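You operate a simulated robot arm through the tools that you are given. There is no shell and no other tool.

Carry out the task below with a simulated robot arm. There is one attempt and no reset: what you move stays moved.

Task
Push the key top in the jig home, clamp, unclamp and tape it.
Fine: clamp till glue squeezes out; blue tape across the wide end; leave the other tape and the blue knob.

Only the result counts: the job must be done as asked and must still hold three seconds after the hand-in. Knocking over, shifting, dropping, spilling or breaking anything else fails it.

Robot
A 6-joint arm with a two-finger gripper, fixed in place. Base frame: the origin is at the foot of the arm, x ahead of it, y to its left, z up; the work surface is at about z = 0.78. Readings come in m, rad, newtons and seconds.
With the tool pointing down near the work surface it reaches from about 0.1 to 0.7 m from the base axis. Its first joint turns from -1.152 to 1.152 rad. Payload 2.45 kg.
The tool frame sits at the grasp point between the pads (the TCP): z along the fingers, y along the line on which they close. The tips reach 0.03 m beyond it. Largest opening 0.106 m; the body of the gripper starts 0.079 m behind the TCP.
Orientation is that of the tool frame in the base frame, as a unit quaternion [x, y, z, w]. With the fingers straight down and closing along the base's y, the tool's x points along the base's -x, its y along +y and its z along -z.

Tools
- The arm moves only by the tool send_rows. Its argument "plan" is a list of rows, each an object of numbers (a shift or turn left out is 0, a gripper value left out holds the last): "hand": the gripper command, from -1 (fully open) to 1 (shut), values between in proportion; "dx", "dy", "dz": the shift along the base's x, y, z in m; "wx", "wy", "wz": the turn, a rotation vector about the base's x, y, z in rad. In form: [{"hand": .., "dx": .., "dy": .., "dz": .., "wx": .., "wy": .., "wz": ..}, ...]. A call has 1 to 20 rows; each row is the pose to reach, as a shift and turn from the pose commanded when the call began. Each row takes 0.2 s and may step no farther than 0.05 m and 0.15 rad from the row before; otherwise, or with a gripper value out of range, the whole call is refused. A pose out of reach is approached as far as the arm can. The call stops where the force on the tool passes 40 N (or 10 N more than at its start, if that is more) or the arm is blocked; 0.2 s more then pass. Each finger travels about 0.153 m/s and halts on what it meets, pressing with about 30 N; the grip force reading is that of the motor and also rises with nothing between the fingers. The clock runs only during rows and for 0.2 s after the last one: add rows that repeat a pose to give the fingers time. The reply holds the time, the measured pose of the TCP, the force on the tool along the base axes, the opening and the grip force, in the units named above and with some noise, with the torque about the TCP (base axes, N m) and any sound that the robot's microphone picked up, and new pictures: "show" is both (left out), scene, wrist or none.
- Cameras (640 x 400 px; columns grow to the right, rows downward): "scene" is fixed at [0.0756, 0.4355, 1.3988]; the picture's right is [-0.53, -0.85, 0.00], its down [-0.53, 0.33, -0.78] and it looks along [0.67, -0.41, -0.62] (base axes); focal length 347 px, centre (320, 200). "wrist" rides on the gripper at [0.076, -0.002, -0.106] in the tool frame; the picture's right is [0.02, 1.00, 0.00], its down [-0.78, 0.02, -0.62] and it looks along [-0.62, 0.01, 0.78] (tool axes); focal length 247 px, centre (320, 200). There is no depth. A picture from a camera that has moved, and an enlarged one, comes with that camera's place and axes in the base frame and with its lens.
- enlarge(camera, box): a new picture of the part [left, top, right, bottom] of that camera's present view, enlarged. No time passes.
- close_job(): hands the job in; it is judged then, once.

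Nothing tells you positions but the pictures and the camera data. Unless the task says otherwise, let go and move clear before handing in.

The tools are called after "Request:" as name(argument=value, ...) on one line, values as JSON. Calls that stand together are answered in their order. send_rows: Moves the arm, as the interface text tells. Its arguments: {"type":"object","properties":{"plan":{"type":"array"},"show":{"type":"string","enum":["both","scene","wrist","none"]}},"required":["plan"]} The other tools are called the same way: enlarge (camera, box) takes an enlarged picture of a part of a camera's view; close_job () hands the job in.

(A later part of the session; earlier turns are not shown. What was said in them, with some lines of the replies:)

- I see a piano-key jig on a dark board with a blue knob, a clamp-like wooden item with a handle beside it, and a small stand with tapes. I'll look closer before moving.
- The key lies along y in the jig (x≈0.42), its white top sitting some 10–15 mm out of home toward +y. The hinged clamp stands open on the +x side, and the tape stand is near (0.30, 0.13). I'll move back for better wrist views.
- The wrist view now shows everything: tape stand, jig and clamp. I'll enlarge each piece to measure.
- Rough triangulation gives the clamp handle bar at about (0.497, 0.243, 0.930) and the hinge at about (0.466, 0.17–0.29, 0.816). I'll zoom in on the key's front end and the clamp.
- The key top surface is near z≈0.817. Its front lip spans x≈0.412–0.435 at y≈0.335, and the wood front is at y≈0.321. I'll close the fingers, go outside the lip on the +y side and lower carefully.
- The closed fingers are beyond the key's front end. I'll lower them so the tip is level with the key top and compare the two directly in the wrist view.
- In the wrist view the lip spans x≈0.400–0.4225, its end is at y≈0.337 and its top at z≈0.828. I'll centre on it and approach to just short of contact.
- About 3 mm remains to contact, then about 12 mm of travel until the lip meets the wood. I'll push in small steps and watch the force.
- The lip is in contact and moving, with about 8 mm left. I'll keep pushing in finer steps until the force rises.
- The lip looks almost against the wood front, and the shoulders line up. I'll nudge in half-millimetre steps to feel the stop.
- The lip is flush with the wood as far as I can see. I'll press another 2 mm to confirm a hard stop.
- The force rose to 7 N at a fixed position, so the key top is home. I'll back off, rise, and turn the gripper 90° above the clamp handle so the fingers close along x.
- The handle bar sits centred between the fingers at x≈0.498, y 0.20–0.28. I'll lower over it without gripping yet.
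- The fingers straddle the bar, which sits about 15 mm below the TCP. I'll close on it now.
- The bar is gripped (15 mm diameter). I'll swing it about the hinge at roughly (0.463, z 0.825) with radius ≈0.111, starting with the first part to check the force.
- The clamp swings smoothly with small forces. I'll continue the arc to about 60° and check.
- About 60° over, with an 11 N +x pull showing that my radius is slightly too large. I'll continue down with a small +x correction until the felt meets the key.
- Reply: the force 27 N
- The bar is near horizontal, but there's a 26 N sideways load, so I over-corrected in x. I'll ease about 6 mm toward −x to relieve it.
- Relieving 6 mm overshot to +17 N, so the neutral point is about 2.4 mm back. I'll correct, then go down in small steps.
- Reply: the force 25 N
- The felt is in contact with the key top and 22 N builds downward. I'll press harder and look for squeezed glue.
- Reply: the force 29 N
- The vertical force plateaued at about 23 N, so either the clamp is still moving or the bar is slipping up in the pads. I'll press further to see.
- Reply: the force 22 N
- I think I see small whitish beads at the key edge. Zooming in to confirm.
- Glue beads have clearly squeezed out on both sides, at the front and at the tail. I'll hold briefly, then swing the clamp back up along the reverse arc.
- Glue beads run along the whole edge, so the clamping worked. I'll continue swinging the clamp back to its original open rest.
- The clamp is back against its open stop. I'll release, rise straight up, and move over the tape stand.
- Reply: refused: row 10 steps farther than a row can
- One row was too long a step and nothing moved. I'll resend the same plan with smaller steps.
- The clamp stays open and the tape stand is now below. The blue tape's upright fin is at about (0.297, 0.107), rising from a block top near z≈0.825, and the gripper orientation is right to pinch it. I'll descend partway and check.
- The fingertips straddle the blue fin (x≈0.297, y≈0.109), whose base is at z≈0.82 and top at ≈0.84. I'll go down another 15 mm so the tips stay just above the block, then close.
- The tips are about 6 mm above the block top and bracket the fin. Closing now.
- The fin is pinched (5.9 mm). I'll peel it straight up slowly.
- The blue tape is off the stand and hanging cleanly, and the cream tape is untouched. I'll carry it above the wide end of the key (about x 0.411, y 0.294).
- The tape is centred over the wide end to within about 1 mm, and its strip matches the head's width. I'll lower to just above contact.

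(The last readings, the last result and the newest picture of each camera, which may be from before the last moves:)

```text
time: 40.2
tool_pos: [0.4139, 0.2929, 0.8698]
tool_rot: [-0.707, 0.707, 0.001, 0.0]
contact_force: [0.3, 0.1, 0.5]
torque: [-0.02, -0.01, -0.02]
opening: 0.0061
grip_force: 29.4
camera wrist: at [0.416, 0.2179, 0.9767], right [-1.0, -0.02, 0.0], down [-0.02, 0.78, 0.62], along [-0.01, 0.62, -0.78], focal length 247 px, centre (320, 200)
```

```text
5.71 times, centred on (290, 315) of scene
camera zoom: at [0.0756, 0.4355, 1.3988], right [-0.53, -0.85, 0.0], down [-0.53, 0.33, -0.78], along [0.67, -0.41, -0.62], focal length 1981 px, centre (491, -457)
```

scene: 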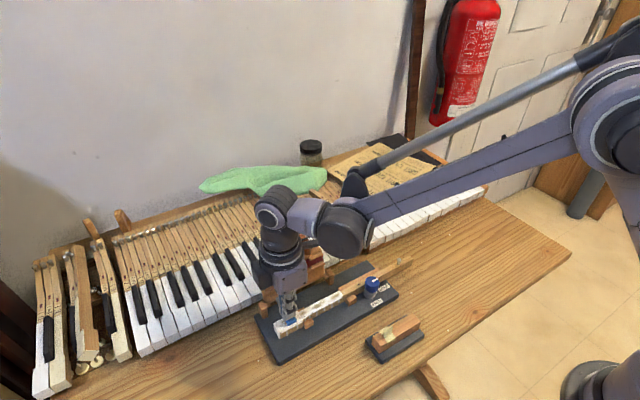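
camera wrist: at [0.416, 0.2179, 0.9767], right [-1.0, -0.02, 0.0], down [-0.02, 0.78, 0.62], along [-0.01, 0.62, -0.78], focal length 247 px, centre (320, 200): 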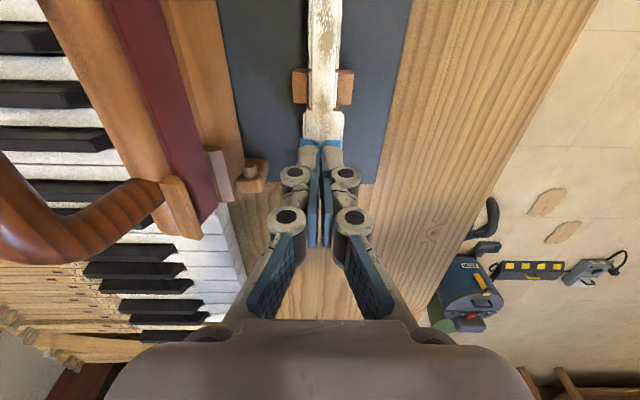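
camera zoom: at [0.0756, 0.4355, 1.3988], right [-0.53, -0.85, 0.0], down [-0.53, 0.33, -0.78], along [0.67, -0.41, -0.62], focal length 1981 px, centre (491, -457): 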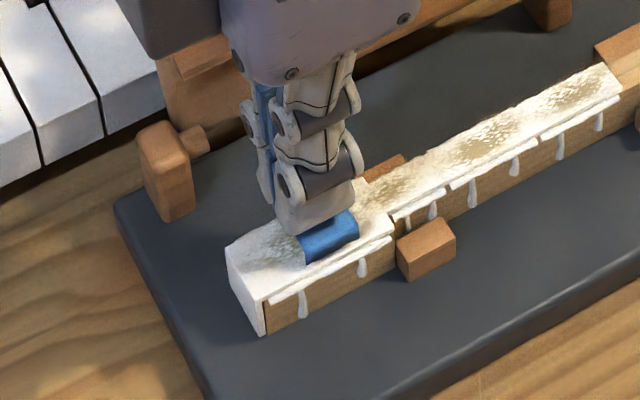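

The head is about 2 mm toward −x of the strip centre. I'll correct that and lower in small steps until I feel contact.

Request:
send_rows(plan=[{"hand": 1, "dx": -0.002}, {"dx": -0.002, "dz": -0.002}, {"dx": -0.002, "dz": -0.004}, {"dx": -0.002, "dz": -0.006}])

Request:
enlarge(camera="wrist", box=[270, 80, 370, 160])

Request:
enlarge(camera="scene", box=[260, 290, 320, 345])

```text
time: 41.2
tool_pos: [0.4114, 0.2942, 0.8654]
tool_rot: [-0.707, 0.707, 0.001, 0.0]
contact_force: [-0.1, 0.8, 1.3]
torque: [0.0, 0.01, -0.03]
opening: 0.006
grip_force: 29.9
camera wrist: at [0.414, 0.2182, 0.9717], right [-1.0, -0.02, 0.0], down [-0.02, 0.78, 0.62], along [-0.01, 0.62, -0.78], focal length 247 px, centre (320, 200)
```

scene: 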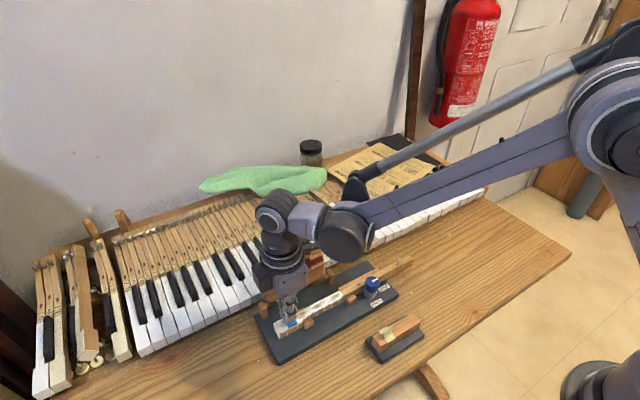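
wrist: 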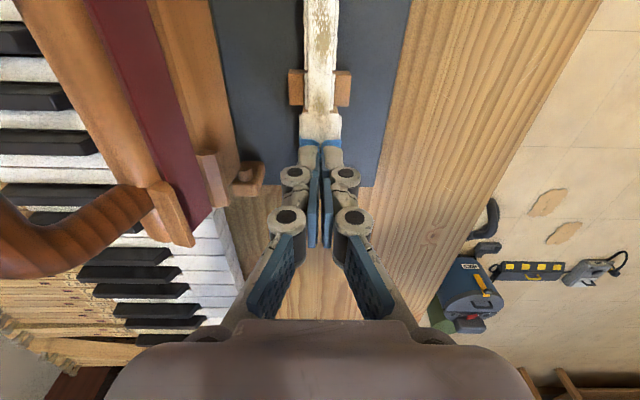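

```text
5.00 times, centred on (320, 120) of wrist
camera zoom: at [0.414, 0.2182, 0.9717], right [-1.0, -0.02, 0.0], down [-0.02, 0.78, 0.62], along [-0.01, 0.62, -0.78], focal length 1235 px, centre (320, 600)
```

zoom: 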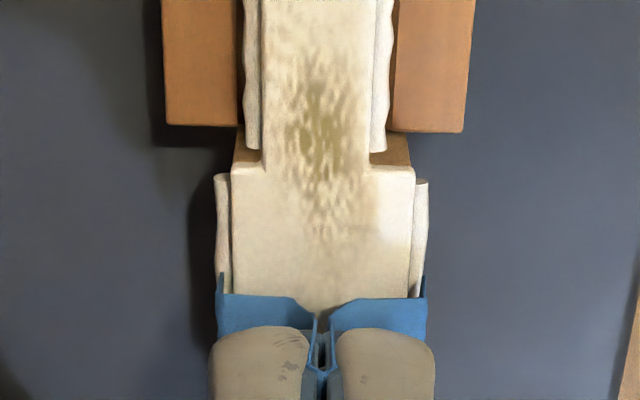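

```text
7.27 times, centred on (290, 318) of scene
camera zoom: at [0.0756, 0.4355, 1.3988], right [-0.53, -0.85, 0.0], down [-0.53, 0.33, -0.78], along [0.67, -0.41, -0.62], focal length 2522 px, centre (538, -654)
```

zoom: 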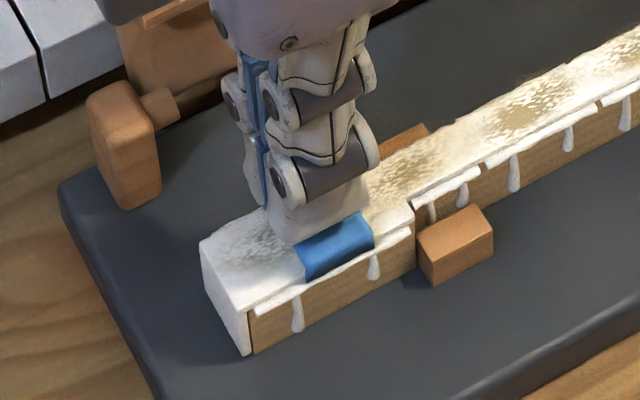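

The strip is now centred on the head in x and y. I'll continue down to contact and press lightly.

Request:
send_rows(plan=[{"hand": 1, "dz": -0.001}, {"dz": -0.002}, {"dz": -0.003}], show="none")

```text
time: 42.0
tool_pos: [0.4111, 0.2926, 0.8631]
tool_rot: [-0.707, 0.708, 0.0, 0.0]
contact_force: [-0.7, -0.1, 0.2]
torque: [0.02, 0.03, -0.01]
opening: 0.0062
grip_force: 29.9
```

Request:
send_rows(plan=[{"hand": 1, "dz": -0.001}, {"dz": -0.002}, {"dz": -0.002}], show="wrist")

Request:
enlarge(camera="scene", box=[260, 290, 320, 345])

```text
time: 42.8
tool_pos: [0.4115, 0.2933, 0.86]
tool_rot: [-0.707, 0.707, 0.001, 0.0]
contact_force: [-0.3, 0.5, -0.3]
torque: [-0.04, 0.01, 0.03]
opening: 0.006
grip_force: 29.9
camera wrist: at [0.4139, 0.2177, 0.9667], right [-1.0, -0.02, 0.0], down [-0.02, 0.78, 0.62], along [-0.01, 0.62, -0.78], focal length 247 px, centre (320, 200)
```

wrist: 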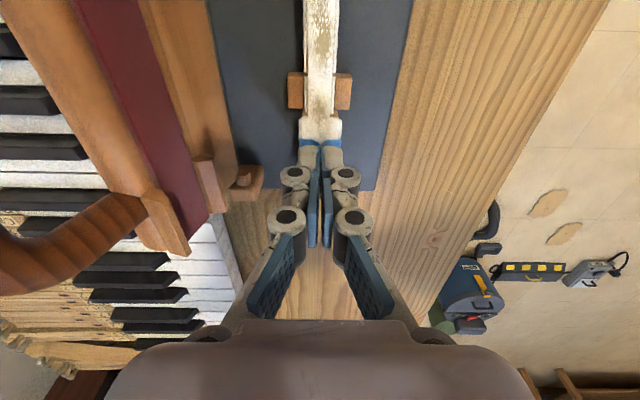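

```text
7.27 times, centred on (290, 318) of scene
camera zoom: at [0.0756, 0.4355, 1.3988], right [-0.53, -0.85, 0.0], down [-0.53, 0.33, -0.78], along [0.67, -0.41, -0.62], focal length 2522 px, centre (538, -654)
```

zoom: 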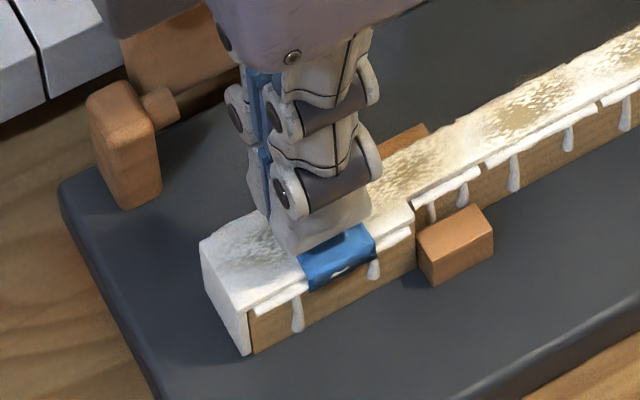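

No contact force yet, though the strip is very close. I'll continue lowering.

Request:
send_rows(plan=[{"hand": 1, "dz": -0.001}, {"dz": -0.002}, {"dz": -0.002}], show="wrist")

Request:
enlarge(camera="scene", box=[260, 290, 320, 345])

Request:
enlarge(camera="wrist", box=[270, 80, 370, 160])

```text
time: 43.6
tool_pos: [0.4111, 0.2922, 0.858]
tool_rot: [0.707, -0.707, -0.001, 0.0]
contact_force: [0.3, 1.7, 11.7]
torque: [0.0, 0.01, -0.06]
opening: 0.0058
grip_force: 29.2
camera wrist: at [0.4135, 0.2174, 0.9653], right [-1.0, -0.02, 0.0], down [-0.02, 0.78, 0.62], along [-0.01, 0.62, -0.78], focal length 247 px, centre (320, 200)
```

wrist: 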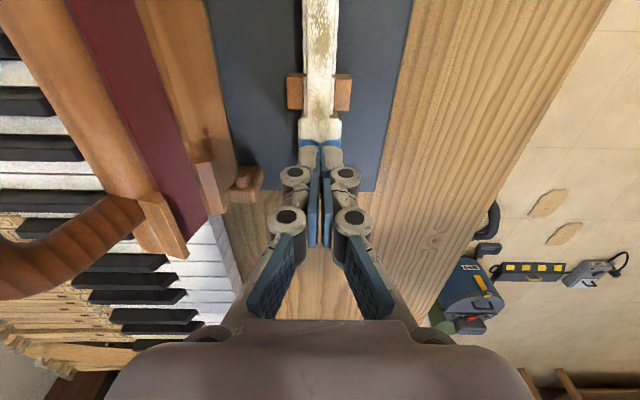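

```text
7.27 times, centred on (290, 318) of scene
camera zoom: at [0.0754, 0.4354, 1.3989], right [-0.53, -0.85, 0.0], down [-0.53, 0.33, -0.78], along [0.67, -0.41, -0.62], focal length 2522 px, centre (538, -654)
```

zoom: 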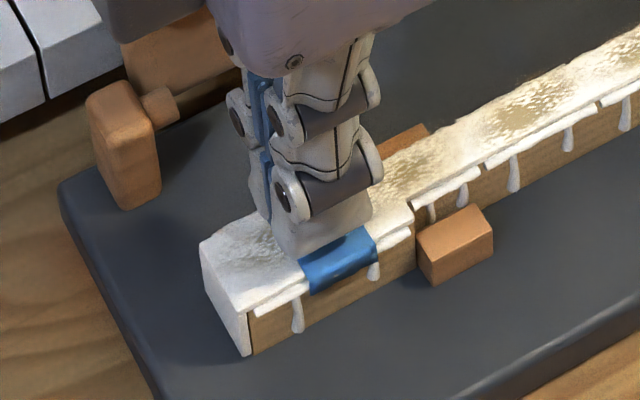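

```text
5.00 times, centred on (320, 120) of wrist
camera zoom: at [0.4135, 0.2174, 0.9653], right [-1.0, -0.02, 0.0], down [-0.02, 0.78, 0.62], along [-0.01, 0.62, -0.78], focal length 1235 px, centre (320, 600)
```

zoom: 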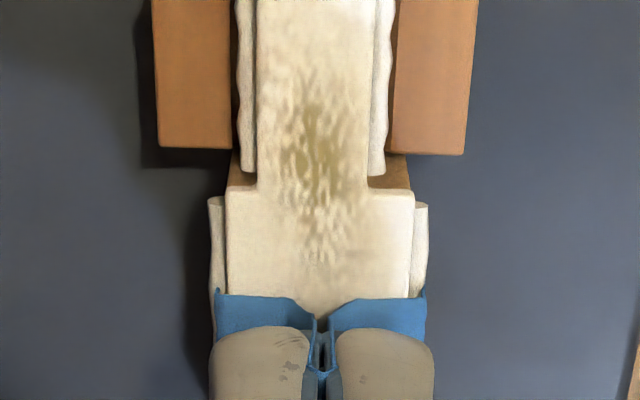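

Contact: 11.7 N on the key head with the tape flat across it. I'll press a touch more, hold, and then open the fingers modestly.

Request:
send_rows(plan=[{"hand": 1, "dz": -0.001}, {"dz": -0.001}, {"dz": -0.001}, {"dz": -0.001}], show="none")

```text
time: 44.6
tool_pos: [0.4113, 0.2926, 0.8562]
tool_rot: [-0.707, 0.708, 0.0, 0.001]
contact_force: [-1.0, -0.3, 25.0]
torque: [-0.02, 0.04, 0.02]
opening: 0.0059
grip_force: 29.1
```

Pressed at 25 N. I'll relax most of the pressure while staying in contact, then open the fingers.

Request:
send_rows(plan=[{"hand": 1, "dz": 0.001}, {"dz": 0.002}, {"hand": 0.8, "dz": 0.002}, {"hand": 0.5, "dz": 0.002}, {"hand": 0.5, "dz": 0.002}, {"hand": 0.5, "dz": 0.002}])

Request:
enlarge(camera="wrist", box=[260, 70, 380, 170])

Request:
enlarge(camera="scene", box=[260, 290, 320, 345])

```text
time: 46.0
tool_pos: [0.4116, 0.2918, 0.8586]
tool_rot: [0.707, -0.707, 0.0, 0.0]
contact_force: [1.8, 0.8, 0.6]
torque: [0.01, 0.01, -0.03]
opening: 0.0267
grip_force: 0.1
camera wrist: at [0.4141, 0.2182, 0.9656], right [-1.0, -0.02, 0.0], down [-0.02, 0.78, 0.62], along [-0.01, 0.62, -0.78], focal length 247 px, centre (320, 200)
```

scene: 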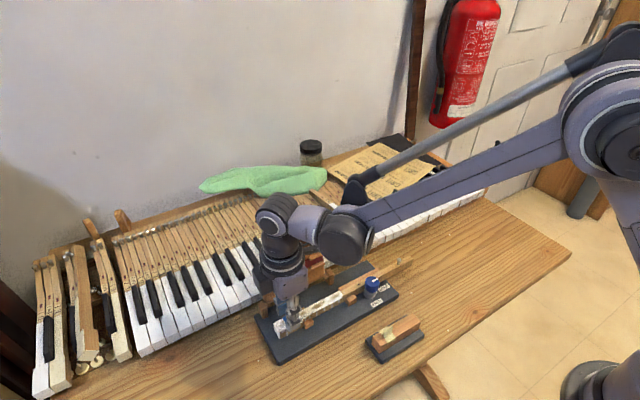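
wrist: 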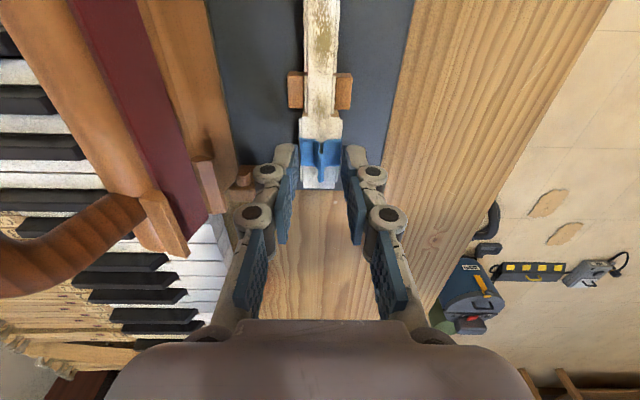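

```text
4.00 times, centred on (320, 120) of wrist
camera zoom: at [0.4141, 0.2182, 0.9656], right [-1.0, -0.02, 0.0], down [-0.02, 0.78, 0.62], along [-0.01, 0.62, -0.78], focal length 988 px, centre (320, 520)
```

zoom: 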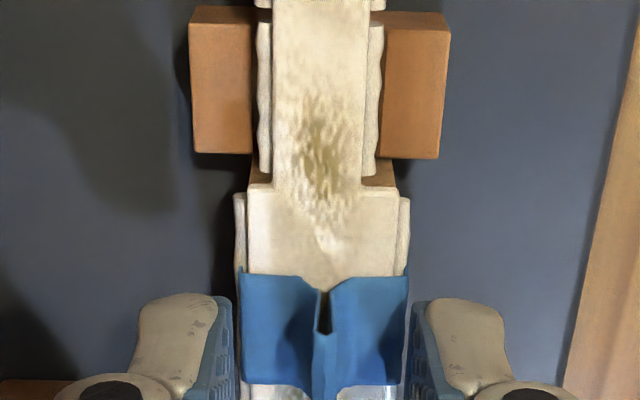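

```text
7.27 times, centred on (290, 318) of scene
camera zoom: at [0.0756, 0.4355, 1.3988], right [-0.53, -0.85, 0.0], down [-0.53, 0.33, -0.78], along [0.67, -0.41, -0.62], focal length 2522 px, centre (538, -654)
```

zoom: 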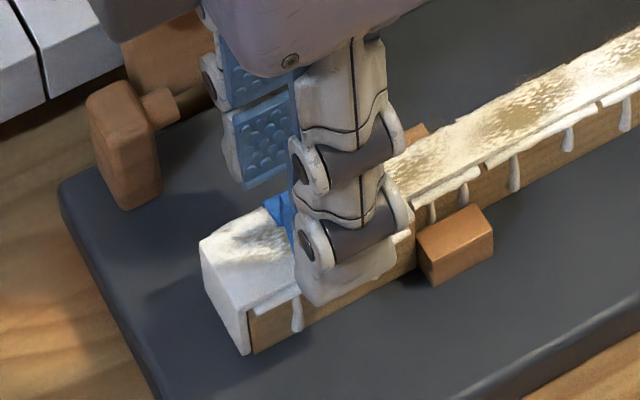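

The tape is laid and released. I'll open just a little more (the hinge post is close by) and lift straight up.

Request:
send_rows(plan=[{"hand": 0.4}, {"hand": 0.4}, {"hand": 0.4, "dz": 0.01}, {"dz": 0.03}, {"dz": 0.07}, {"dz": 0.11}, {"dz": 0.15}, {"dx": -0.03, "dy": -0.03, "dz": 0.16}, {"dx": -0.06, "dy": -0.06, "dz": 0.16}, {"dx": -0.09, "dy": -0.09, "dz": 0.16}, {"dx": -0.12, "dy": -0.12, "dz": 0.16}, {"dx": -0.12, "dy": -0.12, "dz": 0.16}])

Request:
enlarge(camera="wrist", box=[180, 60, 380, 200])

Request:
enlarge(camera="scene", box=[250, 290, 330, 350])

Request:
enlarge(camera="scene", box=[230, 210, 450, 370])

```text
time: 48.6
tool_pos: [0.2871, 0.1734, 1.0194]
tool_rot: [0.707, -0.707, 0.0, 0.001]
contact_force: [0.1, -0.6, -0.5]
torque: [0.02, 0.0, 0.04]
opening: 0.0318
grip_force: 0.1
camera wrist: at [0.2891, 0.0977, 1.1266], right [-1.0, -0.02, 0.0], down [-0.02, 0.78, 0.62], along [-0.01, 0.62, -0.78], focal length 247 px, centre (320, 200)
```

scene: 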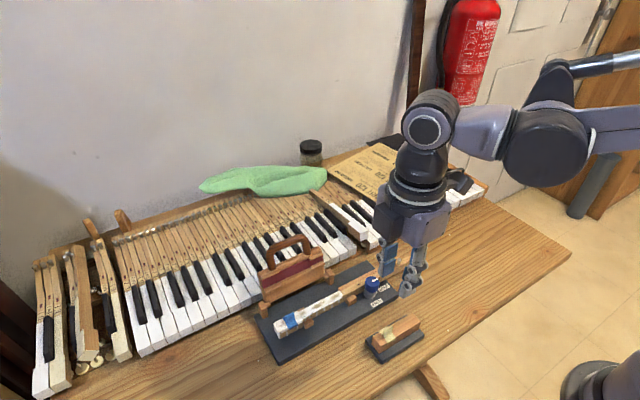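
wrist: 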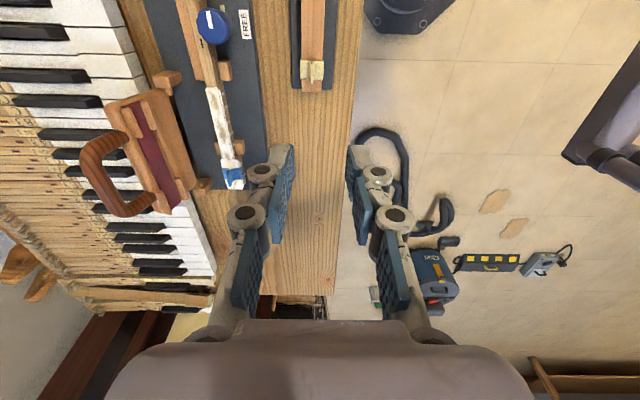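

```text
2.86 times, centred on (280, 130) of wrist
camera zoom: at [0.2891, 0.0977, 1.1266], right [-1.0, -0.02, 0.0], down [-0.02, 0.78, 0.62], along [-0.01, 0.62, -0.78], focal length 706 px, centre (434, 400)
```

zoom: 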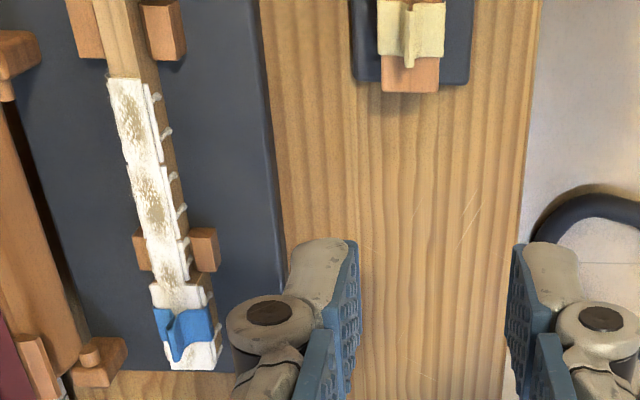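

```text
6.67 times, centred on (290, 320) of scene
camera zoom: at [0.0756, 0.4355, 1.3988], right [-0.53, -0.85, 0.0], down [-0.53, 0.33, -0.78], along [0.67, -0.41, -0.62], focal length 2312 px, centre (520, -600)
```

zoom: 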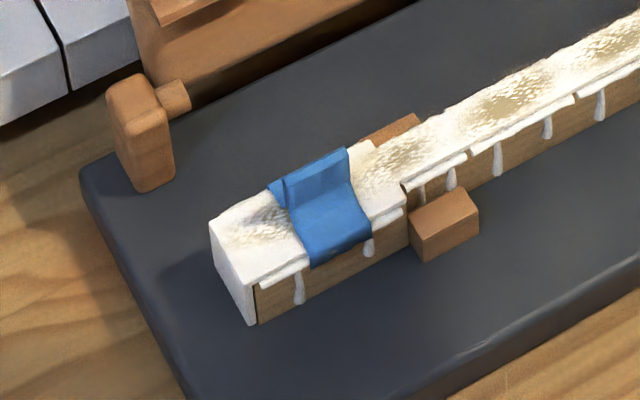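

```text
2.50 times, centred on (340, 290) of scene
camera zoom: at [0.0756, 0.4355, 1.3988], right [-0.53, -0.85, 0.0], down [-0.53, 0.33, -0.78], along [0.67, -0.41, -0.62], focal length 867 px, centre (270, -25)
```

zoom: 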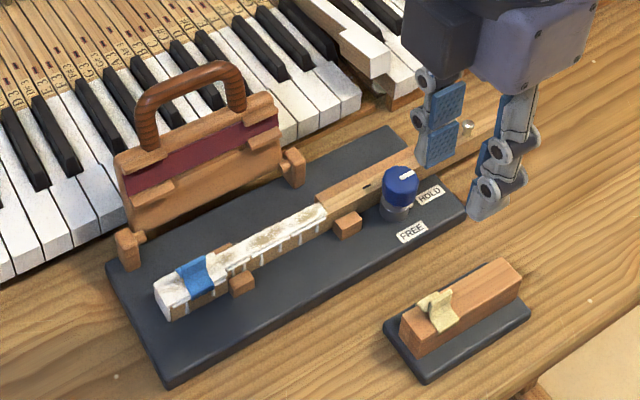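

The key top is home and glued, with squeeze-out along its edges. The clamp is open again, the blue tape lies across the wide end, and the knob and cream tape are untouched. The gripper is empty and clear, so I'm handing in.

Request:
close_job()

```text
The job is handed in.
```

The key top is pushed home, clamped, unclamped and taped, and I've handed the job in. I don't have the verdict.

- **Key top:** I pushed it toward −y until the lip stopped hard against the wood front (about 7 N with no further movement).
- **Clamp:** I pressed the handle down at a little over 20 N until glue showed along both edges. I then swung the clamp back to its open rest and let go.
- **Tape:** The blue strip lies across the middle of the wide end. I pressed it down at about 25 N before releasing.
- **Left alone:** The cream tape is still on its stand and the blue knob still points to HOLD.

In the last pictures nothing else looked moved, and the gripper was empty and clear of the jig.
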